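You operate a simulated robot arm through the tools that you are given. There is no shell and no other tool. Be economical: measure what you need, move in short steps, check, and stop when the job is done.

Carry out the task below with a simulated two-armed robot. There is one attempt and no reset: what you move stays moved.

JOB
On the drawer end of the steel bench, fold the cloth in half.

It is judged by the outcome, as a careful person would: the job done as asked, and still so three seconds after it is handed in. It fails if anything else is knocked over, pushed out of place, dropped, spilled or broken. Flat cloth is picked up by pressing the open fingertips on it (5 to 10 N) and closing them slowly along it; thin cloth reads only 2 to 8 mm in the jaws.

ROBOT AND FRAMES
Two 7-joint arms with two-finger grippers on one trunk, on a base that drives. Base frame: it is fixed to the floor where the robot stands at the start and does not move with it; the origin is under the middle of the robot, x ahead of it, y to its left, z up; the surface under the hand at the start is at about z = 0.8. Readings come in m, degrees, newtons and seconds.
The left shoulder is at the start at [0.057, 0.175, 1.152], the right one opposite. With the tool pointing down near the work surface each hand reaches from about 0.1 to 0.86 m from the robot's upright axis, wherever it stands, measured 20 degrees to its own side. Places, roughly: drawer end of the steel bench [0.5, -0.1, 0.8]. Payload 2.94 kg a hand.
The tool frame of a hand sits at the grasp point between the pads (the TCP): z along the fingers, y along the line on which they close. The tips reach 0.03 m beyond it. The gripper opens to 0.138 m. The gripper's body begins 0.109 m behind the TCP.
Orientation is that of the tool frame in the base frame, as a unit quaternion [x, y, z, w]. With the fingers straight down and closing along the base's y, the tool's x points along the base's -x, its y along +y and its z along -z.

CONTROLS
- The arms move only by the tool move_arm. It takes "left_motion", "right_motion" or both (then of equal length, played together; a hand with none holds still); each is a list of rows, each a list of 7 numbers: the shift along the tool's x, y, z in cm, then the turn, a rotation vector about the tool's x, y, z in degrees, then the opening, from 0 (shut) to 1 (fully open). In form: [[x, y, z, wx, wy, wz, claw], ...]. A call has 1 to 20 rows; each row is the pose to reach, as a shift and turn from the pose commanded when the call began, along the tool's axes at that moment. A row lasts 0.2 s, in which the tool goes at most 0.05 m and 8.6 degrees; a call with a longer step from one row to the next is refused whole, and so is a gripper value outside its range. A pose out of reach is approached as far as the arm can. The call stops where the force on the tool passes 40 N (or 10 N more than at its start, if that is more) or the arm is blocked; 0.2 s more then pass. Each finger halts on what it meets, pressing with about 41 N; the grip force reading is that of the motor and also rises with nothing between the fingers. The clock runs only during rows and for 0.2 s after the last one: add rows that repeat a pose to give the fingers time. It gives the time, the measured TCP pose, the force on the tool (base axes), the opening and the grip force at its end, in the units of the frame above (readings bear some noise), with the torque about the TCP (base axes, N m) and any sound that the robot's microphone picked up.
- Cameras (640 x 400 px; columns grow to the right, rows downward): "scene" is now at [0.1141, -0.0302, 1.6079]; the picture's right is [-0.48, -0.88, -0.00], its down [-0.80, 0.44, -0.41] and it looks along [0.36, -0.20, -0.91] (base axes); focal length 279 px, centre (320, 200). "left" rides on the left gripper at [0.071, -0.019, -0.146] in its tool frame; the picture's right is [0.26, 0.97, 0.00], its down [-0.85, 0.23, -0.48] and it looks along [-0.46, 0.12, 0.88] (tool axes); focal length 280 px, centre (320, 200). "right" rides on the right gripper at [0.071, 0.019, -0.146] in its tool frame; the picture's right is [-0.26, 0.97, 0.00], its down [-0.85, -0.23, -0.48] and it looks along [-0.46, -0.12, 0.88] (tool axes); focal length 280 px, centre (320, 200). There is no depth. A picture from a camera that has moved, and an enlarged one, comes with that camera's place and axes in the base frame and with its lens.
- capture(camera): a new picture of that camera. No time passes.
- lift_body(by): slides the trunk up (or, below 0, down) by that many m; the arms and the scene camera ride with it, the base frame stays. It gives what a move gives, with no picture.
- steer(legs): drives the robot by 1 to 6 legs, each [ahead, turn to the left] in m and degrees, along the robot's own axes; the way and the turn of a leg run together, so that a leg with both is an arc; at most 1.5 m and 180 degrees a leg. The arms and the cameras ride along, it lands a little off, and it stops where it bumps. It gives what a move gives.
- turn_head(pan, tilt): turns the head with the scene camera to pan (to the left, within 120 degrees either way) and tilt (down, from -29 to 69), counted from straight ahead of the robot. It gives what a move gives.
- close_up(camera, box): a new picture of the part [left, top, right, bottom] of that camera's present view, enlarged. No time passes.
- finish_job(): hands the job in; it is judged then, once.

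Go step by step. Nothing tells you exact positions but the pictures and the camera data: compare them with the known pose of the tool, close in by small moves and look again before you grip or let go. The budget is 120 turns and 108 pictures, counting those below and the enlarged ones. Unless the task says otherwise, let go and move clear before handing in, and close with one line.

The tools are called after ">>>" as a command line: name --argument value ..., lists and objects as JSON in quotes. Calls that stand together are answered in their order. move_arm: Moves the arms, as the interface text tells. Its arguments: {"type":"object","properties":{"left_motion":{"type":"array","items":{"type":"array","items":{"type":"number"}}},"right_motion":{"type":"array","items":{"type":"array","items":{"type":"number"}}}},"required":[]} The other tools are called the same way: lift_body (by) slides the trunk up or down; steer (legs) drives the base; turn_head (pan, tilt) turns the head that bears the scene camera; capture (camera) takes a picture; close_up (camera, box) takes an enlarged picture of a part of a camera's view; finish_job () hands the job in.

At the start:

```text
t: 0.0
left_ee_pos: [0.5109, -0.007, 0.9883]
left_ee_rot: [0.0, 1.0, 0.0, 0.0]
left_wrist_force: [-1.3, -0.1, 0.0]
left_wrist_torque: [-0.02, 0.02, -0.01]
left_opening: 0.1379
left_grip_force: 0.1
right_ee_pos: [0.3665, -0.355, 0.9788]
right_ee_rot: [0.002, 1.0, 0.0, 0.0]
right_wrist_force: [-0.3, -0.5, 0.7]
right_wrist_torque: [0.02, -0.01, 0.0]
right_opening: 0.1384
right_grip_force: 0.0
trunk travel left (down, up): [-0.325, 0.409]
robot x, y, heading: [-0.0028, 0.0034, 0.4]
head pan, tilt: [-28.8, 65.5]
```

scene: 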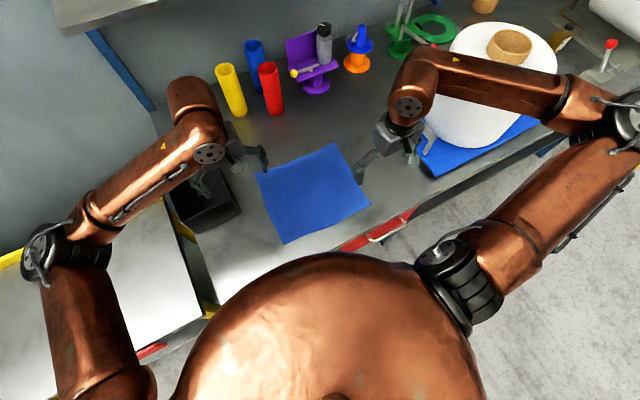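
right: 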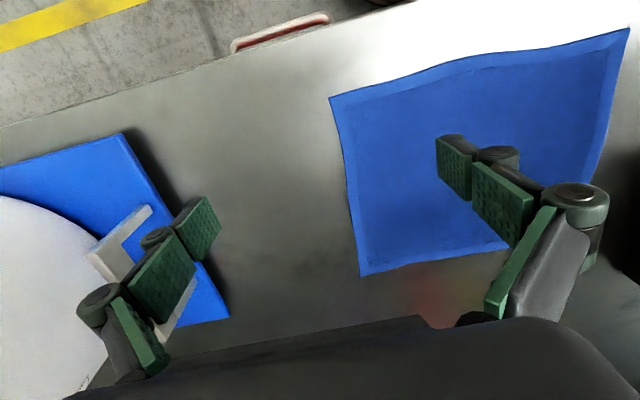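
left: 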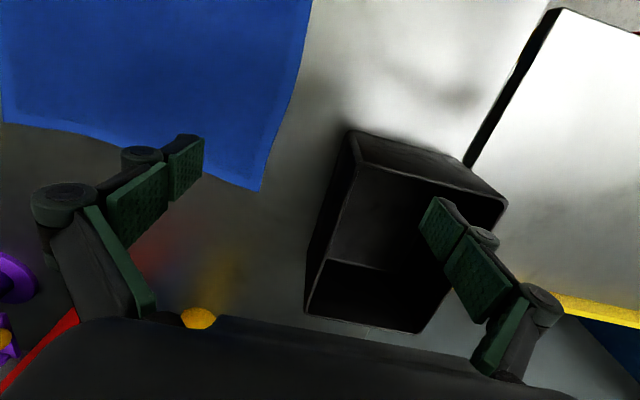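

I see the blue cloth flat on the bench, with corners at roughly (0.62,-0.07), (0.60,-0.37), (0.36,-0.04) and (0.34,-0.34). I plan to pinch both far corners and fold the far edge over to the near edge. First I turn both hands to close along x and bring them above the far corners.

>>> move_arm --left_motion '[[-0.8, -0.8, 0, 0, 0, 8.2, 0.9], [-1.6, -1.6, 0, 0, 0, 16.4, 0.8], [-2.4, -2.4, 0, 0, 0, 24.6, 0.7], [-3.2, -3.2, 0, 0, 0, 32.8, 0.6], [-4, -4, 0, 0, 0, 41, 0.5], [-4.8, -4.8, 0, 0, 0, 49.2, 0.4], [-5.6, -5.6, 0, 0, 0, 57.4, 0.3], [-6.4, -6.4, 0, 0, 0, 65.6, 0.25], [-7.2, -7.2, 0, 0, 0, 73.8, 0.25], [-8, -8, 0, 0, 0, 82, 0.25], [-9, -9, 0, 0, 0, 90, 0.25], [-9, -9, 0, 0, 0, 90, 0.25]]' --right_motion '[[-2, 0, 0, 0, 0, -8.2, 0.9], [-4, 0, 0, 0, 0, -16.4, 0.8], [-6, 0, 0, 0, 0, -24.6, 0.7], [-8, 0, 0, 0, 0, -32.8, 0.6], [-10, 0, 0, 0, 0, -41, 0.5], [-12, 0, 0, 0, 0, -49.2, 0.4], [-14, 0, 0, 0, 0, -57.4, 0.3], [-16, 0, 0, 0, 0, -65.6, 0.25], [-18, 0, 0, 0, 0, -73.8, 0.25], [-20, 0, 0, 0, 0, -82, 0.25], [-21.5, 0, 0, 0, 0, -90, 0.25], [-21.5, 0, 0, 0, 0, -90, 0.25]]'

>>> capture --camera "scene"

>>> capture --camera "left"

>>> capture --camera "right"

```text
t: 2.8
left_ee_pos: [0.604, -0.0985, 0.9869]
left_ee_rot: [0.709, 0.706, -0.001, -0.001]
left_wrist_force: [-0.5, -0.7, -0.3]
left_wrist_torque: [0.07, 0.06, 0.03]
left_opening: 0.0346
left_grip_force: 0.1
right_ee_pos: [0.4156, -0.0733, 0.8665]
right_ee_rot: [0.74, -0.654, -0.007, -0.156]
right_wrist_force: [0.0, -0.6, -0.6]
right_wrist_torque: [0.06, 0.06, 0.05]
right_opening: 0.0345
right_grip_force: 0.1
right hand out of reach, approached as far as the arm can: row 5, 6, 7, 8, 9, 10, 11, 12
trunk travel left (down, up): [-0.325, 0.409]
robot x, y, heading: [-0.0033, 0.0005, -0.0]
head pan, tilt: [-28.8, 65.5]
stopped in row 12 (right hand): the arm was blocked; the commanded pose is now the measured one
```

```text
104 pictures are left
camera scene: at [0.1187, -0.0335, 1.6075], right [-0.48, -0.88, 0.0], down [-0.8, 0.44, -0.41], along [0.36, -0.2, -0.91], focal length 279 px, centre (320, 200)
```

scene: 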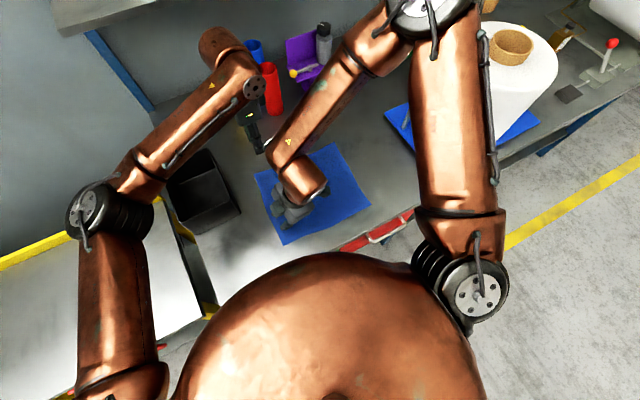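

```text
103 pictures are left
camera left: at [0.5857, -0.0288, 1.1338], right [0.97, 0.26, 0.0], down [0.23, -0.85, 0.47], along [0.12, -0.46, -0.88], focal length 280 px, centre (320, 200)
```

left: 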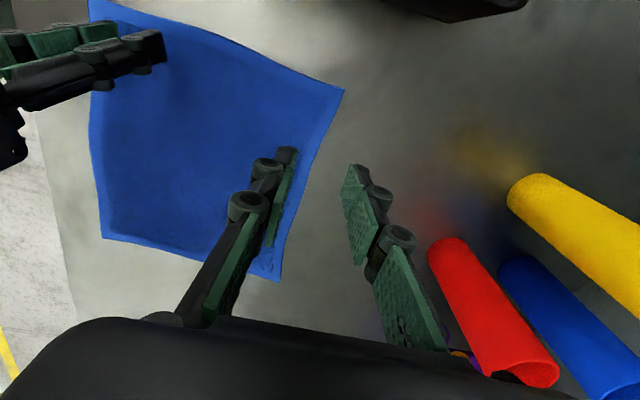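

```text
102 pictures are left
camera right: at [0.3793, -0.1773, 0.9858], right [-0.97, 0.16, -0.16], down [0.01, 0.73, 0.68], along [0.23, 0.66, -0.71], focal length 280 px, centre (320, 200)
```

right: 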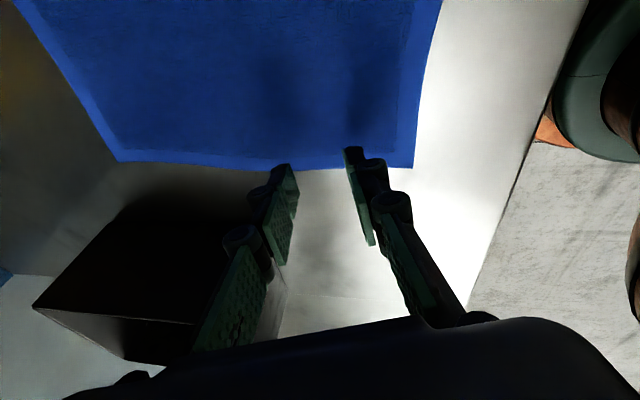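

The right hand ran out of its joint range and ended up low and across the cloth, close to the left hand. I'll back the left hand away a little, then raise the right hand and bring it back to its own side.

>>> move_arm --left_motion '[[3, 0, -2, 0, 0, 0, 0.25], [6, 0, -3, 0, 0, 0, 0.25], [9, 0, -4, 0, 0, 0, 0.25], [9, 0, -4, 0, 0, 0, 0.25]]'

>>> move_arm --right_motion '[[-0.6, -0.7, -2.8, 0, 0, 0, 0.25], [-1.3, -1.4, -5.7, 0, 0, 0, 0.25], [-2, -2, -8.5, 0, 0, 0, 0.25], [-2.6, -2.7, -11.4, 0, 0, 0, 0.25], [-2.6, -2.7, -11.4, 0, 0, 0, 0.25]]'

>>> capture --camera "scene"

```text
t: 3.8
left_ee_pos: [0.6004, -0.0031, 1.0304]
left_ee_rot: [0.708, 0.706, 0.0, 0.0]
left_wrist_force: [0.4, 0.4, -0.5]
left_wrist_torque: [0.05, 0.04, 0.0]
left_opening: 0.0343
left_grip_force: 0.0
right_ee_pos: [0.4126, -0.0702, 0.8685]
right_ee_rot: [0.74, -0.654, -0.005, -0.155]
right_wrist_force: [0.1, -0.1, -0.2]
right_wrist_torque: [0.03, -0.01, 0.01]
right_opening: 0.0347
right_grip_force: 0.0
trunk travel left (down, up): [-0.325, 0.409]
robot x, y, heading: [-0.0008, 0.0017, 0.3]
head pan, tilt: [-28.8, 65.5]
```

```text
t: 5.0
left_ee_pos: [0.6012, -0.0017, 1.0292]
left_ee_rot: [0.708, 0.706, -0.001, 0.0]
left_wrist_force: [-0.3, -0.1, -0.1]
left_wrist_torque: [-0.01, 0.04, 0.0]
left_opening: 0.0346
left_grip_force: 0.1
right_ee_pos: [0.4126, -0.07, 0.9872]
right_ee_rot: [0.74, -0.655, -0.004, -0.154]
right_wrist_force: [-0.1, -0.1, -0.6]
right_wrist_torque: [0.02, 0.02, -0.04]
right_opening: 0.0344
right_grip_force: 0.0
right hand out of reach, approached as far as the arm can: row 1, 2, 3
trunk travel left (down, up): [-0.325, 0.409]
robot x, y, heading: [0.0006, 0.0004, 0.2]
head pan, tilt: [-28.8, 65.5]
```

```text
101 pictures are left
camera scene: at [0.1154, -0.0288, 1.6076], right [-0.48, -0.88, 0.0], down [-0.8, 0.44, -0.41], along [0.36, -0.2, -0.91], focal length 279 px, centre (320, 200)
```

scene: 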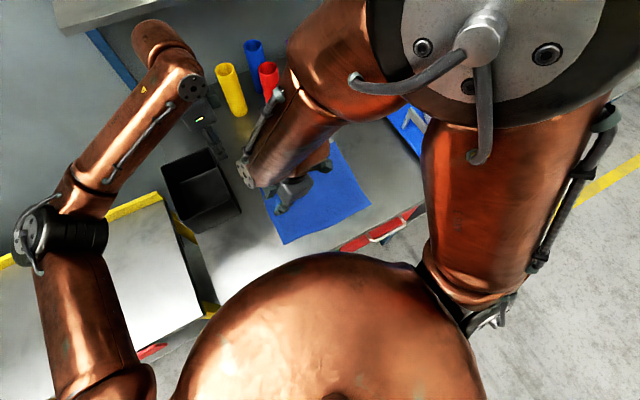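

The right hand is clear above the cloth and its elbow is raised. I'll move it back to its own side in small steps.

>>> move_arm --right_motion '[[2.7, 0.3, -0.7, 0, 0, 0, 0.25], [5.4, 0.5, -1.3, 0, 0, 0, 0.25], [8.1, 0.8, -2, 0, 0, 0, 0.25], [10.8, 1.1, -2.7, 0, 0, 0, 0.25], [13.5, 1.3, -3.3, 0, 0, 0, 0.25], [16.2, 1.6, -4, 0, 0, 0, 0.25], [18.9, 1.9, -4.7, 0, 0, 0, 0.25], [21.6, 2.2, -5.4, 0, 0, 0, 0.25], [24.3, 2.4, -6, 0, 0, 0, 0.25], [27, 2.7, -6.7, 0, 0, 0, 0.25]]'

>>> capture --camera "scene"

```text
t: 7.2
left_ee_pos: [0.6011, -0.0021, 1.0314]
left_ee_rot: [0.708, 0.706, 0.0, 0.0]
left_wrist_force: [0.3, 0.0, 0.0]
left_wrist_torque: [-0.01, 0.02, -0.05]
left_opening: 0.0347
left_grip_force: 0.0
right_ee_pos: [0.3805, -0.1183, 0.9194]
right_ee_rot: [0.74, -0.655, -0.004, -0.155]
right_wrist_force: [-0.2, 0.4, -0.3]
right_wrist_torque: [-0.01, 0.03, 0.05]
right_opening: 0.0346
right_grip_force: 0.0
right hand out of reach, approached as far as the arm can: row 1, 2, 3, 4, 5, 6, 7, 8, 9, 10
trunk travel left (down, up): [-0.325, 0.409]
robot x, y, heading: [0.0011, 0.0026, -0.0]
head pan, tilt: [-28.8, 65.5]
```

```text
100 pictures are left
camera scene: at [0.1146, -0.0294, 1.6078], right [-0.48, -0.88, 0.0], down [-0.8, 0.44, -0.41], along [0.36, -0.2, -0.91], focal length 279 px, centre (320, 200)
```

scene: 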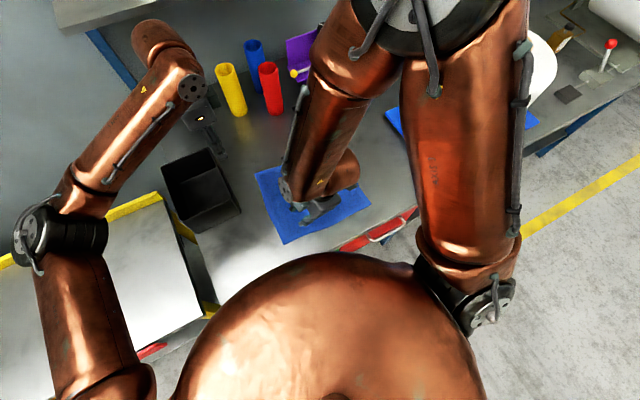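

The right hand is limited in this orientation, so I'm turning it back to its original orientation in place while raising it slightly.

>>> move_arm --right_motion '[[-0.3, -0.3, -1.2, 0, 1.68, 8.0, 0.25], [-0.6, -0.6, -2.4, 0, 3.35, 16, 0.25], [-0.9, -0.9, -3.6, 0, 5.0, 24, 0.25], [-1.2, -1.2, -4.8, 0, 6.7, 32, 0.25], [-1.3, -1.3, -5.7, 0, 8.4, 40, 0.25], [-1.3, -1.3, -5.7, 0, 10, 48, 0.25], [-1.3, -1.3, -5.7, 0, 11.7, 56, 0.25], [-1.3, -1.3, -5.7, 0, 13.4, 64, 0.25], [-1.3, -1.3, -5.7, 0, 15.1, 72, 0.25], [-1.3, -1.3, -5.7, 0, 16.8, 80, 0.25], [-1.3, -1.3, -5.7, 0, 18.4, 88, 0.25], [-1.3, -1.3, -5.7, 0.5, 20.1, 96, 0.25]]'

>>> capture --camera "scene"

```text
t: 9.8
left_ee_pos: [0.601, -0.0017, 1.031]
left_ee_rot: [0.708, 0.707, 0.001, 0.0]
left_wrist_force: [0.2, -0.8, 0.5]
left_wrist_torque: [0.03, 0.0, -0.03]
left_opening: 0.0342
left_grip_force: 0.1
right_ee_pos: [0.3673, -0.102, 0.9592]
right_ee_rot: [0.0, 1.0, 0.001, -0.001]
right_wrist_force: [-0.3, 0.2, -0.6]
right_wrist_torque: [0.0, 0.02, 0.02]
right_opening: 0.0348
right_grip_force: 0.0
right hand out of reach, approached as far as the arm can: row 4, 5, 6, 7, 8, 9, 10, 11, 12
trunk travel left (down, up): [-0.325, 0.409]
robot x, y, heading: [0.0023, -0.0012, -0.0]
head pan, tilt: [-28.8, 65.5]
```

```text
99 pictures are left
camera scene: at [0.114, -0.0298, 1.6079], right [-0.48, -0.88, 0.0], down [-0.8, 0.44, -0.41], along [0.36, -0.2, -0.91], focal length 279 px, centre (320, 200)
```

scene: 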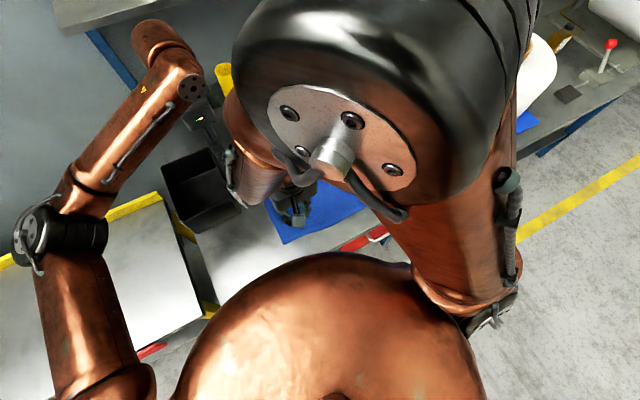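

The hand is upright again, but the elbow is high. I'll now move it sideways to its own side.

>>> move_arm --right_motion '[[0, -2.5, 0, 0, 0, 0, 0.25], [0, -5, 0, 0, 0, 0, 0.25], [0, -7.5, 0, 0, 0, 0, 0.25], [0, -10, 0, 0, 0, 0, 0.25], [0, -12.5, 0, 0, 0, 0, 0.25], [0, -15, 0, 0, 0, 0, 0.25], [0, -17.5, 0, 0, 0, 0, 0.25], [0, -20, 0, 0, 0, 0, 0.25], [0, -22.5, 0, 0, 0, 0, 0.25], [0, -25, 0, 0, 0, 0, 0.25]]'

>>> capture --camera "scene"

```text
t: 12.0
left_ee_pos: [0.6025, -0.0009, 1.0288]
left_ee_rot: [0.708, 0.707, -0.001, 0.0]
left_wrist_force: [0.0, -0.3, -0.1]
left_wrist_torque: [-0.02, 0.06, 0.01]
left_opening: 0.0344
left_grip_force: 0.1
right_ee_pos: [0.3251, -0.1482, 0.9131]
right_ee_rot: [-0.002, 1.0, 0.001, -0.001]
right_wrist_force: [-0.7, 0.3, -0.2]
right_wrist_torque: [-0.01, 0.01, 0.01]
right_opening: 0.0345
right_grip_force: 0.2
right hand out of reach, approached as far as the arm can: row 1, 2, 3, 4, 5, 6, 7, 8, 9, 10
trunk travel left (down, up): [-0.325, 0.409]
robot x, y, heading: [-0.0006, 0.0011, 0.1]
head pan, tilt: [-28.8, 65.5]
```

```text
98 pictures are left
camera scene: at [0.1164, -0.0297, 1.6076], right [-0.48, -0.88, 0.0], down [-0.8, 0.44, -0.41], along [0.36, -0.2, -0.91], focal length 279 px, centre (320, 200)
```

scene: 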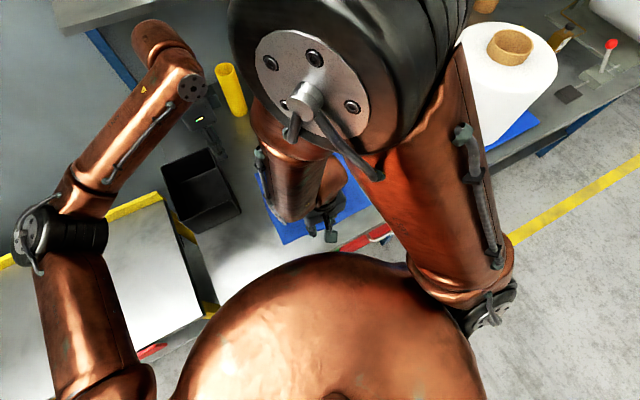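

The right arm is held by a joint limit in this elbow-up posture. I'll turn the hand the other way about its axis to free it while moving outward.

>>> move_arm --right_motion '[[0, -1, -1, 0, 0, 8, 0.25], [0, -2, -2, 0, 0, 16, 0.25], [0, -3, -3, 0, 0, 24, 0.25], [0, -4, -4, 0, 0, 32, 0.25], [0, -6, -5, 0, 0, 40, 0.25], [0, -8, -6, 0, 0, 48, 0.25], [0, -10, -6, 0, 0, 56, 0.25], [0, -12, -6, 0, 0, 64, 0.25], [0, -14, -6, 0, 0, 72, 0.25], [0, -16, -6, 0, 0, 80, 0.25], [0, -18, -6, 0, 0, 88, 0.25], [0, -20, -6, 0, 0, 90, 0.25]]'

>>> capture --camera "scene"

```text
t: 14.6
left_ee_pos: [0.6015, -0.0019, 1.0314]
left_ee_rot: [0.708, 0.706, -0.001, 0.0]
left_wrist_force: [0.7, -0.3, -0.4]
left_wrist_torque: [-0.03, 0.0, -0.01]
left_opening: 0.0344
left_grip_force: 0.1
right_ee_pos: [0.3015, -0.1451, 0.9158]
right_ee_rot: [0.705, 0.709, -0.001, 0.0]
right_wrist_force: [0.9, 0.8, 0.5]
right_wrist_torque: [-0.01, -0.04, -0.04]
right_opening: 0.0344
right_grip_force: 0.0
right hand out of reach, approached as far as the arm can: row 1, 2, 3, 4, 5, 6, 7, 8, 9, 10, 11, 12
trunk travel left (down, up): [-0.325, 0.409]
robot x, y, heading: [-0.0017, 0.0007, 0.0]
head pan, tilt: [-28.8, 65.5]
```

```text
97 pictures are left
camera scene: at [0.1136, -0.0288, 1.6079], right [-0.48, -0.88, 0.0], down [-0.8, 0.44, -0.41], along [0.36, -0.2, -0.91], focal length 279 px, centre (320, 200)
```

scene: 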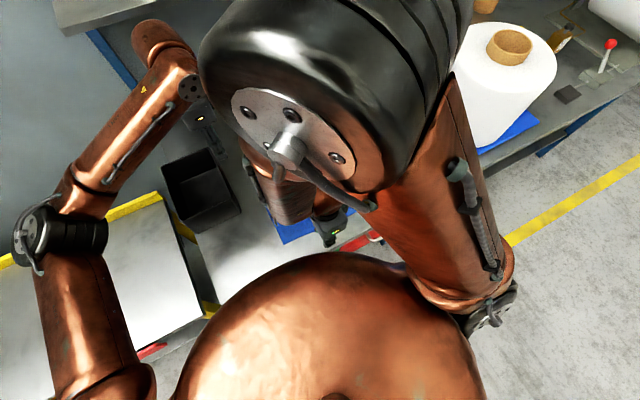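

Rolling works freely here, so the limit must be the folded elbow. I'll extend the right hand forward and up to unfold it.

>>> move_arm --right_motion '[[-1, 2.5, -1, 0, 0, 0, 0.25], [-2, 5, -2, 0, 0, 0, 0.25], [-3, 7.5, -3, 0, 0, 0, 0.25], [-4, 10, -4, 0, 0, 0, 0.25], [-5, 12.5, -5, 0, 0, 0, 0.25], [-6, 15, -6, 0, 0, 0, 0.25], [-7, 17.5, -7, 0, 0, 0, 0.25], [-8, 20, -8, 0, 0, 0, 0.25], [-9, 22.5, -9, 0, 0, 0, 0.25], [-10, 25, -10, 0, 0, 0, 0.25]]'

>>> capture --camera "scene"

```text
t: 16.8
left_ee_pos: [0.6012, -0.0009, 1.0305]
left_ee_rot: [0.708, 0.706, 0.0, -0.001]
left_wrist_force: [0.4, -0.6, -0.5]
left_wrist_torque: [-0.02, 0.03, 0.01]
left_opening: 0.0345
left_grip_force: 0.1
right_ee_pos: [0.3863, -0.0946, 0.9445]
right_ee_rot: [0.707, 0.708, 0.001, 0.0]
right_wrist_force: [-0.3, -0.6, 0.8]
right_wrist_torque: [0.03, 0.0, -0.01]
right_opening: 0.0344
right_grip_force: 0.0
right hand out of reach, approached as far as the arm can: row 1, 2, 3, 4, 5, 6, 7, 8, 9, 10
trunk travel left (down, up): [-0.325, 0.409]
robot x, y, heading: [0.0001, 0.005, -0.1]
head pan, tilt: [-28.8, 65.5]
```

```text
96 pictures are left
camera scene: at [0.1138, -0.0296, 1.6079], right [-0.48, -0.88, 0.0], down [-0.8, 0.44, -0.41], along [0.36, -0.2, -0.91], focal length 279 px, centre (320, 200)
```

scene: 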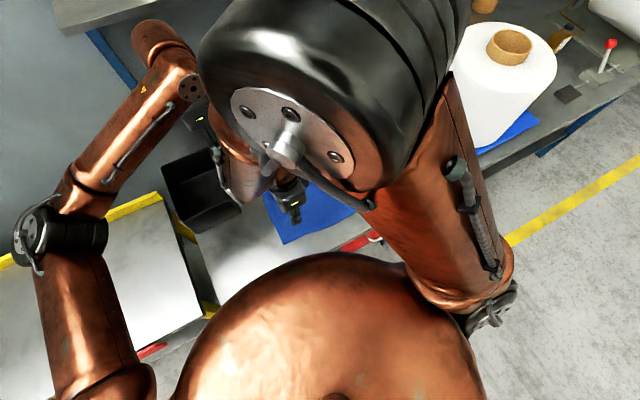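

The elbow stays locked upward in this pose. I'll tilt the right hand inward while raising it so the forearm and elbow swing outward, with the left hand moved well clear.

>>> move_arm --left_motion '[[3, 0, -2, 0, 0, 0, 0.25], [6, -1, -4, 0, 0, 0, 0.25], [9, -2, -6, 0, 0, 0, 0.25], [12, -3, -8, 0, 0, 0, 0.25], [12, -3, -8, 0, 0, 0, 0.25], [12, -3, -8, 0, 0, 0, 0.25], [12, -3, -8, 0, 0, 0, 0.25], [12, -3, -8, 0, 0, 0, 0.25], [12, -3, -8, 0, 0, 0, 0.25], [12, -3, -8, 0, 0, 0, 0.25]]' --right_motion '[[0, 0, -2, 0, 6, 0, 0.25], [0, 0, -4, 0, 12, 0, 0.25], [-1, 0, -6, 0, 18, 0, 0.25], [-2, 0, -8, 0, 24, 0, 0.25], [-4, 0, -10, 0, 30, 0, 0.25], [-6, 0, -12, 0, 36, 0, 0.25], [-8, 0, -14, 0, 42, 0, 0.25], [-10, 0, -15, 0, 48, 0, 0.25], [-12, 0, -15, 0, 54, 0, 0.25], [-15, 0, -15, 0, 60, 0, 0.25]]'

>>> capture --camera "scene"

```text
t: 19.0
left_ee_pos: [0.5711, 0.112, 1.1092]
left_ee_rot: [0.708, 0.706, 0.0, -0.001]
left_wrist_force: [-0.6, -0.5, 0.2]
left_wrist_torque: [0.07, -0.01, -0.01]
left_opening: 0.0345
left_grip_force: 0.0
right_ee_pos: [0.39, -0.0669, 1.1715]
right_ee_rot: [0.61, 0.613, 0.353, -0.357]
right_wrist_force: [-1.2, -0.7, -0.2]
right_wrist_torque: [0.01, 0.0, 0.05]
right_opening: 0.0346
right_grip_force: 0.0
right hand out of reach, approached as far as the arm can: row 1, 2, 3, 4, 5, 6, 7, 8, 9, 10
trunk travel left (down, up): [-0.325, 0.409]
robot x, y, heading: [0.0024, 0.0016, 0.0]
head pan, tilt: [-28.8, 65.5]
```

```text
95 pictures are left
camera scene: at [0.114, -0.0318, 1.6079], right [-0.48, -0.88, 0.0], down [-0.8, 0.44, -0.41], along [0.36, -0.2, -0.91], focal length 279 px, centre (320, 200)
```

scene: 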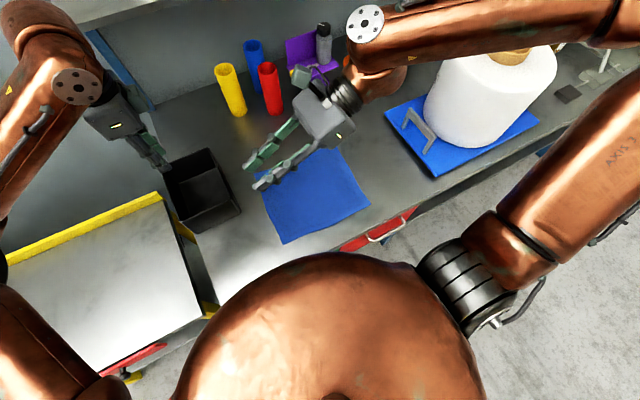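

The right elbow has swung out, as at the start. I'll tilt the hand back to straight down while moving it above the far right corner, keeping it high.

>>> move_arm --right_motion '[[-1.57, 0.8, -2.32, 0, -6, 0, 0.25], [-3.14, 1.6, -4.64, 0, -12, 0, 0.25], [-4.7, 2.4, -7, 0, -18, 0, 0.25], [-6.3, 3.2, -9.3, 0, -24, 0, 0.25], [-7.85, 4, -11.6, 0, -30, 0, 0.25], [-9.4, 4.8, -13.9, 0, -36, 0, 0.25], [-11, 5.6, -16.2, 0, -42, 0, 0.25], [-12.6, 6.4, -18.6, 0, -48, 0, 0.25], [-14.1, 7.2, -20.9, 0, -54, 0, 0.25], [-15.7, 8, -23.2, 0, -60, 0, 0.25]]'

>>> capture --camera "scene"

```text
t: 21.2
left_ee_pos: [0.5734, 0.1142, 1.1074]
left_ee_rot: [0.708, 0.706, -0.002, -0.001]
left_wrist_force: [-0.1, 0.1, -0.2]
left_wrist_torque: [-0.05, 0.02, 0.01]
left_opening: 0.0345
left_grip_force: 0.2
right_ee_pos: [0.3684, -0.1125, 0.9348]
right_ee_rot: [0.705, 0.709, -0.001, 0.001]
right_wrist_force: [-0.5, 0.3, -0.8]
right_wrist_torque: [-0.03, 0.02, 0.02]
right_opening: 0.0346
right_grip_force: 0.1
right hand out of reach, approached as far as the arm can: row 1, 2, 3, 4, 5, 6, 7, 8, 9, 10
trunk travel left (down, up): [-0.325, 0.409]
robot x, y, heading: [0.0014, -0.0009, -0.1]
head pan, tilt: [-28.8, 65.5]
```

```text
94 pictures are left
camera scene: at [0.1159, -0.0282, 1.6077], right [-0.48, -0.88, 0.0], down [-0.8, 0.44, -0.41], along [0.36, -0.2, -0.91], focal length 279 px, centre (320, 200)
```

scene: 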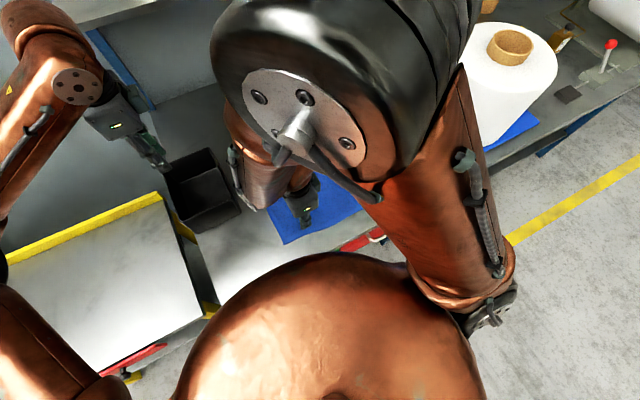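

It flipped back to elbow-up, so the tool-down pose with this roll isn't available with the elbow out. I'll tilt again, then undo the roll while tilted, before bringing the tool down.

>>> move_arm --right_motion '[[0, 0, -2, 0, 6, 0, 0.25], [0, 0, -4, 0, 12, 0, 0.25], [0, 0, -6, 0, 18, 0, 0.25], [0, 0, -8, 0, 24, 0, 0.25], [0, 0, -10, 0, 30, 0, 0.25], [0, 0, -12, 0, 36, 0, 0.25], [0, 0, -14, 0, 42, 0, 0.25], [0, 0, -16, 0, 48, 0, 0.25], [0, 0, -18, 0, 54, 0, 0.25], [0, 0, -20, 0, 60, 0, 0.25]]'

>>> move_arm --right_motion '[[0, 0, 0, 0, 0, -7.5, 0.25], [0, 0, 0, 0, 0, -15, 0.25], [0, 0, 0, 0, 0, -22.5, 0.25], [0, 0, 0, 0, 0, -30, 0.25], [0, 0, 0, 0, 0, -37.5, 0.25], [0, 0, 0, 0, 0, -45, 0.25], [0, 0, 0, 0, 0, -52.5, 0.25], [0, 0, 0, 0, 0, -60, 0.25], [0, 0, 0, 0, 0, -67.5, 0.25], [0, 0, 0, 0, 0, -75, 0.25], [0, 0, 0, 0, 0, -82.5, 0.25], [0, 0, 0, 0, 0, -90, 0.25]]'

>>> capture --camera "scene"

```text
t: 23.4
left_ee_pos: [0.5722, 0.1122, 1.1092]
left_ee_rot: [0.708, 0.706, 0.0, 0.0]
left_wrist_force: [0.1, -0.4, 0.0]
left_wrist_torque: [0.01, 0.0, 0.0]
left_opening: 0.0347
left_grip_force: 0.0
right_ee_pos: [0.3696, -0.0609, 1.1556]
right_ee_rot: [0.61, 0.612, 0.356, -0.356]
right_wrist_force: [-0.1, -0.5, 0.7]
right_wrist_torque: [0.04, 0.0, 0.0]
right_opening: 0.0345
right_grip_force: 0.1
right hand out of reach, approached as far as the arm can: row 1, 2, 3, 4, 5, 6, 7, 8, 9, 10
trunk travel left (down, up): [-0.325, 0.409]
robot x, y, heading: [-0.0023, -0.0025, -0.1]
head pan, tilt: [-28.8, 65.5]
```

```text
t: 26.0
left_ee_pos: [0.5715, 0.1143, 1.1099]
left_ee_rot: [0.708, 0.707, 0.0, 0.001]
left_wrist_force: [0.4, 0.0, 0.1]
left_wrist_torque: [0.01, -0.01, 0.0]
left_opening: 0.0346
left_grip_force: 0.1
right_ee_pos: [0.3693, -0.0592, 1.1544]
right_ee_rot: [-0.002, 0.865, 0.502, -0.001]
right_wrist_force: [0.5, 0.2, 0.3]
right_wrist_torque: [0.03, 0.02, -0.01]
right_opening: 0.0348
right_grip_force: 0.0
right hand out of reach, approached as far as the arm can: row 11, 12
trunk travel left (down, up): [-0.325, 0.409]
robot x, y, heading: [-0.0015, 0.0011, 0.0]
head pan, tilt: [-28.8, 65.5]
```

```text
93 pictures are left
camera scene: at [0.1139, -0.03, 1.6079], right [-0.48, -0.88, 0.0], down [-0.8, 0.44, -0.41], along [0.36, -0.2, -0.91], focal length 279 px, centre (320, 200)
```

scene: 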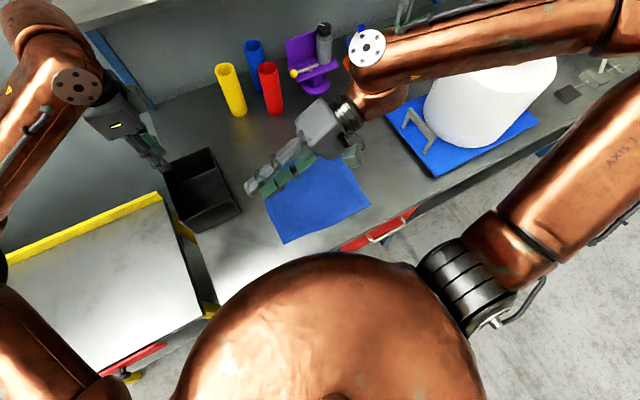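

The elbow is out and the wrist is tilted. I'll roll back off the limit a little and carry the hand to the right while still tilted, to see whether the arm follows.

>>> move_arm --right_motion '[[0, 0, 0, 0, 0, 7.5, 0.25], [0, 0, 0, 0, 0, 15, 0.25], [0, 0, 0, 0, 0, 22.5, 0.25], [0, 0, 0, 0, 0, 30, 0.25], [0, 0, 0, 0, 0, 37.5, 0.25], [0, 0, 0, 0, 0, 45, 0.25], [-0.5, -1.2, -2.2, 0, 0, 45, 0.25], [-1, -2.5, -4.3, 0, 0, 45, 0.25], [-1.5, -3.7, -6.5, 0, 0, 45, 0.25], [-2, -5, -8.6, 0, 0, 45, 0.25], [-2.5, -6.2, -10.8, 0, 0, 45, 0.25], [-3, -7.5, -13, 0, 0, 45, 0.25], [-3.5, -8.7, -15, 0, 0, 45, 0.25], [-4, -10, -17.3, 0, 0, 45, 0.25], [-4.5, -11.2, -19.5, 0, 0, 45, 0.25], [-5, -12.5, -21.6, 0, 0, 45, 0.25]]'

>>> capture --camera "scene"

```text
t: 29.4
left_ee_pos: [0.5707, 0.1132, 1.1084]
left_ee_rot: [0.708, 0.706, 0.0, 0.0]
left_wrist_force: [0.6, 0.4, -0.1]
left_wrist_torque: [0.03, 0.0, -0.01]
left_opening: 0.0348
left_grip_force: 0.0
right_ee_pos: [0.4272, -0.0787, 1.2077]
right_ee_rot: [0.329, 0.8, 0.462, -0.193]
right_wrist_force: [0.3, -0.6, 0.2]
right_wrist_torque: [0.0, 0.0, 0.04]
right_opening: 0.0345
right_grip_force: 0.0
right hand out of reach, approached as far as the arm can: row 7, 8, 9, 10, 11, 12, 13, 14, 15, 16
trunk travel left (down, up): [-0.325, 0.409]
robot x, y, heading: [0.002, 0.0031, 0.1]
head pan, tilt: [-28.8, 65.5]
```

```text
92 pictures are left
camera scene: at [0.1139, -0.0299, 1.6079], right [-0.48, -0.88, 0.0], down [-0.8, 0.44, -0.41], along [0.36, -0.2, -0.91], focal length 279 px, centre (320, 200)
```

scene: 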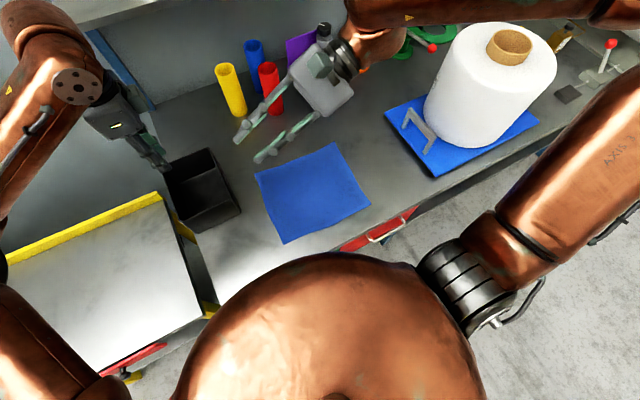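

The hand can't go further right while tilted, because the wrist itself is already near its limit on that side. I'll swing the tool down about the wrist instead.

>>> move_arm --right_motion '[[-2.74, -2.75, 0.2, 5.3, -5.3, 0, 0.25], [-5.5, -5.5, -0.1, 10.6, -10.6, 0, 0.25], [-8.1, -8.1, -0.8, 15.9, -15.9, 0, 0.25], [-10.6, -10.7, -1.9, 21.2, -21.2, 0, 0.25], [-13, -13.1, -3.3, 26.5, -26.5, 0, 0.25], [-15.2, -15.3, -5.1, 31.8, -31.8, 0, 0.25], [-17.2, -17.3, -7.2, 37.1, -37.1, 0, 0.25], [-18.9, -19, -9.5, 42.4, -42.4, 0, 0.25]]'

>>> capture --camera "scene"

```text
t: 31.2
left_ee_pos: [0.5743, 0.1163, 1.1068]
left_ee_rot: [0.708, 0.707, -0.001, 0.001]
left_wrist_force: [0.8, 1.1, 0.0]
left_wrist_torque: [-0.08, 0.08, -0.02]
left_opening: 0.0346
left_grip_force: 0.0
right_ee_pos: [0.341, -0.1345, 0.9249]
right_ee_rot: [0.381, 0.925, -0.001, 0.001]
right_wrist_force: [-0.3, 1.0, 0.0]
right_wrist_torque: [-0.03, 0.03, -0.02]
right_opening: 0.0346
right_grip_force: 0.1
right hand out of reach, approached as far as the arm can: row 1, 2, 3, 4, 5, 6, 7, 8
trunk travel left (down, up): [-0.325, 0.409]
robot x, y, heading: [0.0004, -0.0052, 0.2]
head pan, tilt: [-28.8, 65.5]
```

```text
91 pictures are left
camera scene: at [0.1162, -0.0261, 1.6077], right [-0.48, -0.88, 0.0], down [-0.8, 0.44, -0.41], along [0.36, -0.2, -0.91], focal length 279 px, centre (320, 200)
```

scene: 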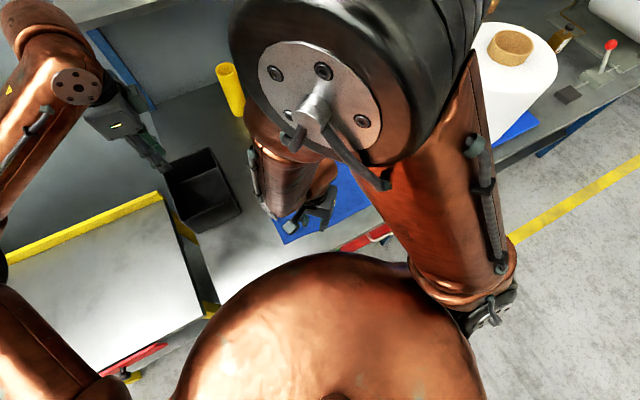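

It flips to elbow-up again, which suggests the wrist is bent the wrong way and can't pass through straight. I'll swing the tool round sideways (pointing forward) and up, so the wrist can rotate round to its original bend.

>>> move_arm --right_motion '[[-1.8, 1.5, -2.75, -6.6, -0.5, 0, 0.25], [-3.5, 3.1, -5.5, -13.2, -1, 0, 0.25], [-5.3, 4.6, -8.25, -19.8, -1.5, 0, 0.25], [-7.1, 6.2, -11, -26.4, -2, 0, 0.25], [-8.9, 7.7, -13.75, -33, -2.5, 0, 0.25], [-10.6, 9.2, -16.5, -39.6, -3, 0, 0.25], [-12.4, 10.8, -19.25, -46.2, -3.5, 0, 0.25], [-14.2, 12.3, -22, -52.8, -4, 0, 0.25], [-15.9, 13.9, -24.75, -59.4, -4.5, 0, 0.25], [-17.7, 15.4, -27.5, -66, -5, 0, 0.25]]'

>>> capture --camera "scene"

```text
t: 33.4
left_ee_pos: [0.5722, 0.1131, 1.1087]
left_ee_rot: [0.708, 0.706, 0.0, 0.0]
left_wrist_force: [0.0, -0.1, 0.0]
left_wrist_torque: [0.06, 0.05, 0.0]
left_opening: 0.0345
left_grip_force: 0.0
right_ee_pos: [0.5667, -0.1539, 1.2039]
right_ee_rot: [0.326, 0.77, 0.492, 0.242]
right_wrist_force: [-0.2, 0.6, 0.9]
right_wrist_torque: [-0.07, 0.07, 0.04]
right_opening: 0.0345
right_grip_force: 0.1
right hand out of reach, approached as far as the arm can: row 1, 2, 3, 4, 5, 6, 7, 8, 9
trunk travel left (down, up): [-0.325, 0.409]
robot x, y, heading: [-0.0015, 0.0015, 0.0]
head pan, tilt: [-28.8, 65.5]
```

```text
90 pictures are left
camera scene: at [0.1146, -0.0315, 1.6078], right [-0.48, -0.88, 0.0], down [-0.8, 0.44, -0.41], along [0.36, -0.2, -0.91], focal length 279 px, centre (320, 200)
```

scene: 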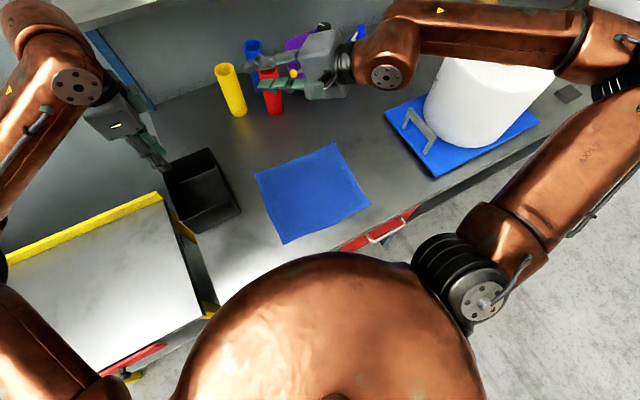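

That pose was reached fully with the elbow out. Next I swing the tool to point straight ahead, keeping the wrist in place.

>>> move_arm --right_motion '[[-2.3, -0.9, -1, 2.2, -5.7, 0, 0.25], [-4.5, -1.7, -1.9, 4.3, -11.5, 0, 0.25], [-6.8, -2.6, -2.9, 6.5, -17.2, 0, 0.25], [-9, -3.4, -3.8, 8.7, -22.9, 0, 0.25], [-11.3, -4.3, -4.8, 10.9, -28.6, 0, 0.25], [-13.5, -5.1, -5.7, 13, -34.4, 0, 0.25], [-15.8, -6, -6.7, 15.2, -40.1, 0, 0.25]]'

>>> capture --camera "scene"

```text
t: 35.0
left_ee_pos: [0.5708, 0.1138, 1.1083]
left_ee_rot: [0.708, 0.706, -0.001, 0.0]
left_wrist_force: [0.0, -0.7, -0.3]
left_wrist_torque: [0.0, 0.03, 0.01]
left_opening: 0.0346
left_grip_force: 0.0
right_ee_pos: [0.6143, -0.3285, 1.1861]
right_ee_rot: [0.497, 0.699, 0.245, 0.452]
right_wrist_force: [0.0, 0.1, -1.0]
right_wrist_torque: [0.01, 0.03, 0.0]
right_opening: 0.0344
right_grip_force: 0.1
trunk travel left (down, up): [-0.325, 0.409]
robot x, y, heading: [-0.0008, 0.0036, -0.1]
head pan, tilt: [-28.8, 65.5]
```

```text
89 pictures are left
camera scene: at [0.1144, -0.0301, 1.6078], right [-0.48, -0.88, 0.0], down [-0.8, 0.44, -0.41], along [0.36, -0.2, -0.91], focal length 279 px, centre (320, 200)
```

scene: 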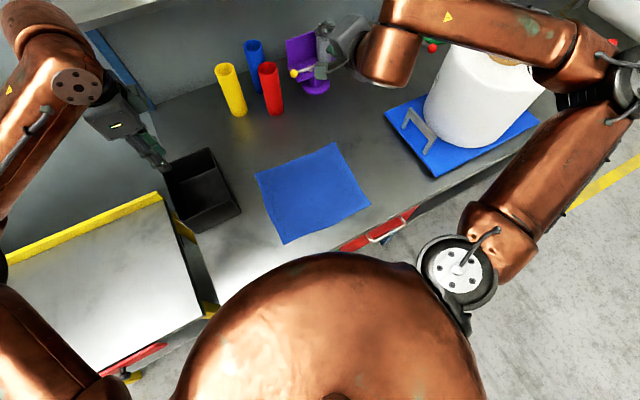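

This posture is reachable. Now I swing the tool straight down about the wrist, staying high.

>>> move_arm --right_motion '[[1.1, -2.2, -1.5, 6.2, 3, 0, 0.25], [2.2, -4.4, -2.9, 12.3, 6.1, 0, 0.25], [3.3, -6.7, -4.4, 18.5, 9.1, 0, 0.25], [4.4, -8.9, -5.8, 24.6, 12.1, 0, 0.25], [5.6, -11.1, -7.3, 30.8, 15.2, 0, 0.25], [6.7, -13.3, -8.7, 36.9, 18.2, 0, 0.25], [7.8, -15.6, -10.2, 43.1, 21.2, 0, 0.25], [8.9, -17.8, -11.6, 49.2, 24.3, 0, 0.25], [10, -20, -13.1, 55.4, 27.3, 0, 0.25]]'

>>> capture --camera "scene"

```text
t: 37.0
left_ee_pos: [0.5731, 0.1134, 1.1082]
left_ee_rot: [0.709, 0.705, 0.0, -0.001]
left_wrist_force: [0.3, -0.7, 0.5]
left_wrist_torque: [0.0, 0.01, -0.02]
left_opening: 0.0347
left_grip_force: 0.0
right_ee_pos: [0.3901, -0.3012, 1.0524]
right_ee_rot: [0.578, 0.816, 0.001, -0.001]
right_wrist_force: [-0.1, 0.6, 0.6]
right_wrist_torque: [0.02, 0.01, -0.02]
right_opening: 0.0345
right_grip_force: 0.1
trunk travel left (down, up): [-0.325, 0.409]
robot x, y, heading: [0.0, -0.0009, -0.1]
head pan, tilt: [-28.8, 65.5]
```

```text
88 pictures are left
camera scene: at [0.1141, -0.0305, 1.6079], right [-0.48, -0.88, 0.0], down [-0.8, 0.44, -0.41], along [0.36, -0.2, -0.91], focal length 279 px, centre (320, 200)
```

scene: 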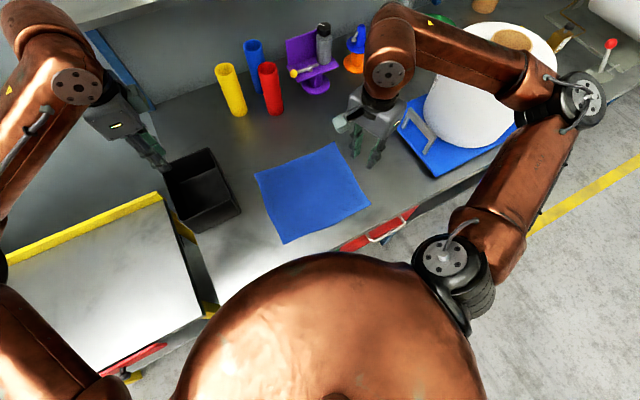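

The right arm is back in its good posture. Now I move the right hand above the far right corner and align its closing line with x, stopping at about z 0.95.

>>> move_arm --right_motion '[[-1.3, 2.05, 1, 0, 0, 2.4, 0.25], [-2.6, 4.1, 2, 0, 0, 4.8, 0.25], [-3.9, 6.2, 3, 0, 0, 7.2, 0.25], [-5.3, 8.2, 4, 0, 0, 9.6, 0.25], [-6.6, 10.3, 5, 0, 0, 12, 0.25], [-7.9, 12.3, 6, 0, 0, 14.4, 0.25], [-9.2, 14.4, 8, 0, 0, 17, 0.25], [-10.5, 16.4, 10, 0, 0, 19.5, 0.25], [-10.5, 16.4, 10, 0, 0, 19.5, 0.25]]'

>>> capture --camera "scene"

>>> capture --camera "right"

```text
t: 39.0
left_ee_pos: [0.5712, 0.1122, 1.1094]
left_ee_rot: [0.708, 0.706, 0.0, 0.0]
left_wrist_force: [0.1, 0.2, 0.2]
left_wrist_torque: [0.04, 0.0, 0.07]
left_opening: 0.0344
left_grip_force: 0.0
right_ee_pos: [0.58, -0.3442, 0.9524]
right_ee_rot: [0.708, 0.706, 0.001, 0.0]
right_wrist_force: [-0.3, 0.5, 0.5]
right_wrist_torque: [-0.01, -0.03, -0.01]
right_opening: 0.0344
right_grip_force: 0.1
trunk travel left (down, up): [-0.325, 0.409]
robot x, y, heading: [-0.0015, 0.0003, 0.2]
head pan, tilt: [-28.8, 65.5]
```

```text
87 pictures are left
camera scene: at [0.1135, -0.03, 1.608], right [-0.48, -0.88, 0.0], down [-0.8, 0.44, -0.41], along [0.36, -0.2, -0.91], focal length 279 px, centre (320, 200)
```

scene: 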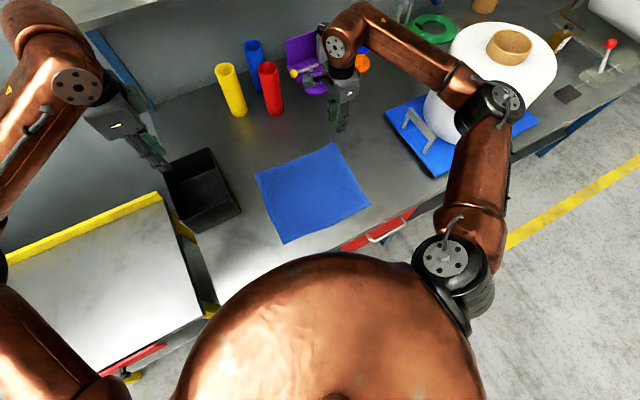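

```text
86 pictures are left
camera right: at [0.6004, -0.2734, 1.0987], right [0.96, -0.27, 0.0], down [-0.23, -0.85, 0.48], along [-0.12, -0.46, -0.88], focal length 280 px, centre (320, 200)
```

right: 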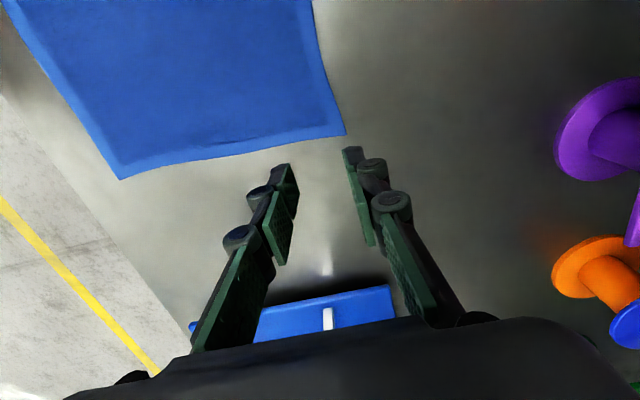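

The right hand is aligned, and the corner reads at (0.607,-0.359); the left far corner is at about (0.621,-0.061). I move the left hand across high, then lower it to z 0.95.

>>> move_arm --left_motion '[[-4, 0.4, 0, 0, 0, 0, 0.25], [-8, 0.9, 0, 0, 0, 0, 0.25], [-12, 1.3, 0, 0, 0, 0, 0.25], [-16, 1.7, 0, 0, 0, 0, 0.25], [-19.4, 2.1, 2, 0, 0, 0, 0.25], [-19.4, 2.1, 6, 0, 0, 0, 0.25], [-19.4, 2.1, 10, 0, 0, 0, 0.25], [-19.4, 2.1, 14, 0, 0, 0, 0.25], [-19.4, 2.1, 16, 0, 0, 0, 0.25]]'

>>> capture --camera "left"

>>> capture --camera "scene"

```text
t: 41.0
left_ee_pos: [0.5917, -0.0859, 0.9497]
left_ee_rot: [0.708, 0.706, 0.0, 0.0]
left_wrist_force: [0.4, 0.3, -0.4]
left_wrist_torque: [0.02, 0.0, 0.0]
left_opening: 0.0345
left_grip_force: 0.1
right_ee_pos: [0.5808, -0.3444, 0.954]
right_ee_rot: [0.708, 0.706, 0.001, 0.001]
right_wrist_force: [0.0, 0.6, -0.2]
right_wrist_torque: [0.02, 0.02, -0.02]
right_opening: 0.0347
right_grip_force: 0.0
trunk travel left (down, up): [-0.325, 0.409]
robot x, y, heading: [0.0004, 0.0048, 0.0]
head pan, tilt: [-28.8, 65.5]
```

```text
85 pictures are left
camera left: at [0.5732, -0.0147, 1.0958], right [0.97, 0.26, 0.0], down [0.23, -0.85, 0.48], along [0.12, -0.46, -0.88], focal length 280 px, centre (320, 200)
```

left: 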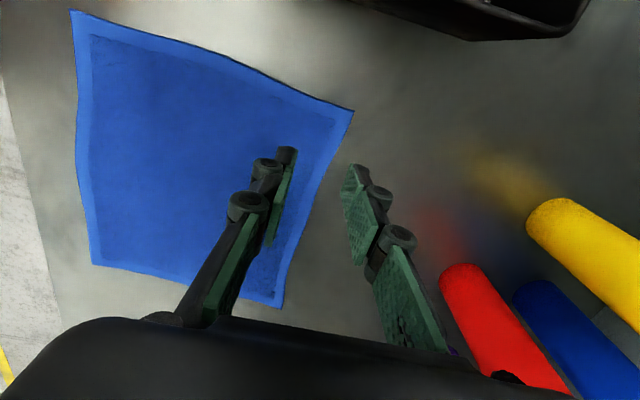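

```text
84 pictures are left
camera scene: at [0.1141, -0.0307, 1.6079], right [-0.48, -0.88, 0.0], down [-0.8, 0.44, -0.41], along [0.36, -0.2, -0.91], focal length 279 px, centre (320, 200)
```

scene: 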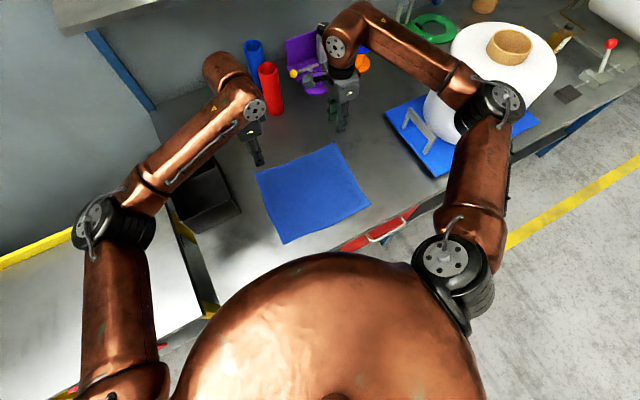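

Both hands are aligned. The far edge curves inward slightly, so I shift both hands about 8 mm toward the cloth and descend to just above it.

>>> move_arm --left_motion '[[0.2, -0.8, 2.5, 0, 0, 0, 0.25], [0.3, -0.8, 5, 0, 0, 0, 0.25], [0.3, -0.8, 7.5, 0, 0, 0, 0.25], [0.3, -0.8, 10, 0, 0, 0, 0.25], [0.3, -0.8, 10, 0, 0, 0, 0.25]]' --right_motion '[[0.2, -0.7, 2.5, 0, 0, 0, 0.25], [0.2, -0.7, 5, 0, 0, 0, 0.25], [0.2, -0.7, 7.5, 0, 0, 0, 0.25], [0.2, -0.7, 10.4, 0, 0, 0, 0.25], [0.2, -0.7, 10.4, 0, 0, 0, 0.25]]'

>>> capture --camera "left"

>>> capture --camera "right"

```text
t: 42.2
left_ee_pos: [0.5856, -0.0769, 0.8464]
left_ee_rot: [0.708, 0.706, 0.0, 0.001]
left_wrist_force: [-0.4, -0.6, 0.5]
left_wrist_torque: [-0.02, -0.02, -0.03]
left_opening: 0.0344
left_grip_force: 0.0
right_ee_pos: [0.5738, -0.3412, 0.8485]
right_ee_rot: [0.708, 0.706, 0.001, 0.001]
right_wrist_force: [0.1, -0.8, 0.2]
right_wrist_torque: [-0.01, -0.02, -0.01]
right_opening: 0.0347
right_grip_force: 0.0
trunk travel left (down, up): [-0.325, 0.409]
robot x, y, heading: [-0.0009, 0.001, -0.2]
head pan, tilt: [-28.8, 65.5]
```

```text
83 pictures are left
camera left: at [0.5663, -0.0063, 0.9933], right [0.97, 0.26, 0.0], down [0.23, -0.85, 0.48], along [0.12, -0.46, -0.88], focal length 280 px, centre (320, 200)
```

left: 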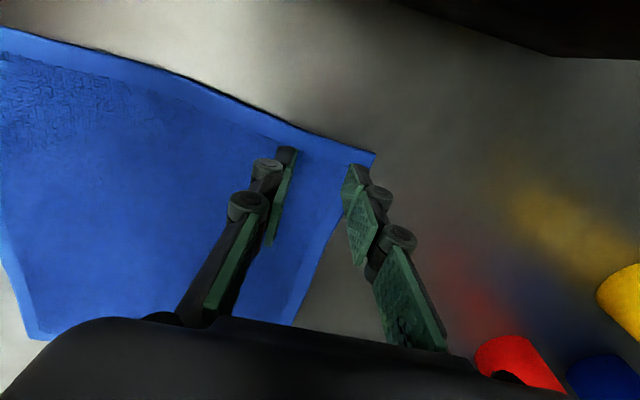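

```text
82 pictures are left
camera right: at [0.5936, -0.2715, 0.9941], right [0.96, -0.26, 0.0], down [-0.23, -0.85, 0.48], along [-0.12, -0.46, -0.88], focal length 280 px, centre (320, 200)
```

right: 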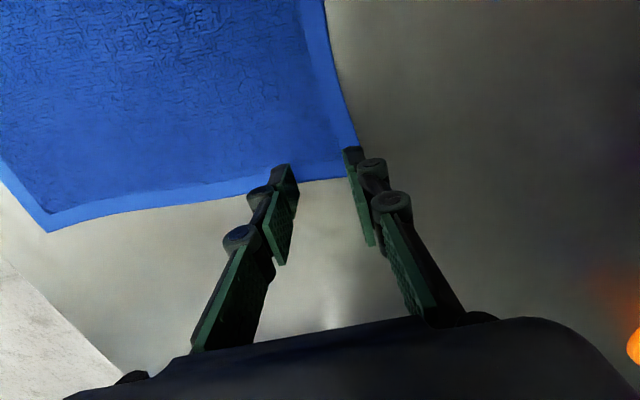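

The tips are about 17 mm above the cloth. I nudge both hands slightly further onto the cloth and lower to near contact.

>>> move_arm --left_motion '[[-0.8, -0.8, 0.3, 0, 0, 0, 0.25], [-0.8, -0.8, 1.0, 0, 0, 0, 0.25], [-0.8, -0.8, 1.4, 0, 0, 0, 0.25], [-0.8, -0.8, 1.4, 0, 0, 0, 0.25]]' --right_motion '[[0.8, -0.6, 0.3, 0, 0, 0, 0.25], [0.8, -0.6, 1.0, 0, 0, 0, 0.25], [0.8, -0.6, 1.6, 0, 0, 0, 0.25], [0.8, -0.6, 1.6, 0, 0, 0, 0.25]]'

```text
t: 43.2
left_ee_pos: [0.5758, -0.0857, 0.834]
left_ee_rot: [0.708, 0.706, -0.001, 0.0]
left_wrist_force: [0.2, 1.0, 1.0]
left_wrist_torque: [-0.01, 0.0, 0.02]
left_opening: 0.0344
left_grip_force: 0.0
right_ee_pos: [0.5687, -0.3343, 0.8332]
right_ee_rot: [0.708, 0.706, 0.002, 0.001]
right_wrist_force: [1.4, -0.8, 9.7]
right_wrist_torque: [-0.02, -0.05, 0.03]
right_opening: 0.0345
right_grip_force: 0.0
trunk travel left (down, up): [-0.325, 0.409]
robot x, y, heading: [-0.0006, 0.0005, 0.2]
head pan, tilt: [-28.8, 65.5]
```

The right hand presses at about 10 N. The left isn't quite touching, so I lower it a millimetre or two.

>>> move_arm --left_motion '[[0, 0, 0.08, 0, 0, 0, 0.25], [0, 0, 0.15, 0, 0, 0, 0.25]]'

```text
t: 43.8
left_ee_pos: [0.576, -0.0842, 0.8339]
left_ee_rot: [0.708, 0.706, 0.001, 0.0]
left_wrist_force: [-0.5, 0.0, 1.2]
left_wrist_torque: [0.0, -0.02, 0.01]
left_opening: 0.0347
left_grip_force: 0.1
right_ee_pos: [0.5685, -0.3344, 0.8319]
right_ee_rot: [0.708, 0.706, 0.001, 0.002]
right_wrist_force: [1.9, -2.0, 13.4]
right_wrist_torque: [-0.08, -0.16, 0.02]
right_opening: 0.0355
right_grip_force: 0.4
trunk travel left (down, up): [-0.325, 0.409]
robot x, y, heading: [0.0031, 0.0002, -0.1]
head pan, tilt: [-28.8, 65.5]
```

>>> move_arm --left_motion '[[0, 0, 0.1, 0, 0, 0, 0.25], [0, 0, 0.2, 0, 0, 0, 0.25]]' --right_motion '[[0, 0, -0.04, 0, 0, 0, 0.25], [0, 0, -0.04, 0, 0, 0, 0.25]]'

```text
t: 44.4
left_ee_pos: [0.5777, -0.0848, 0.8335]
left_ee_rot: [0.707, 0.707, 0.001, 0.002]
left_wrist_force: [-1.1, 0.6, 6.3]
left_wrist_torque: [0.05, 0.07, -0.01]
left_opening: 0.0343
left_grip_force: 0.0
right_ee_pos: [0.5681, -0.3361, 0.8319]
right_ee_rot: [0.708, 0.706, 0.001, 0.001]
right_wrist_force: [1.1, -1.5, 12.7]
right_wrist_torque: [-0.01, -0.15, -0.03]
right_opening: 0.0353
right_grip_force: 0.1
trunk travel left (down, up): [-0.325, 0.409]
robot x, y, heading: [0.0007, 0.0007, -0.0]
head pan, tilt: [-28.8, 65.5]
```

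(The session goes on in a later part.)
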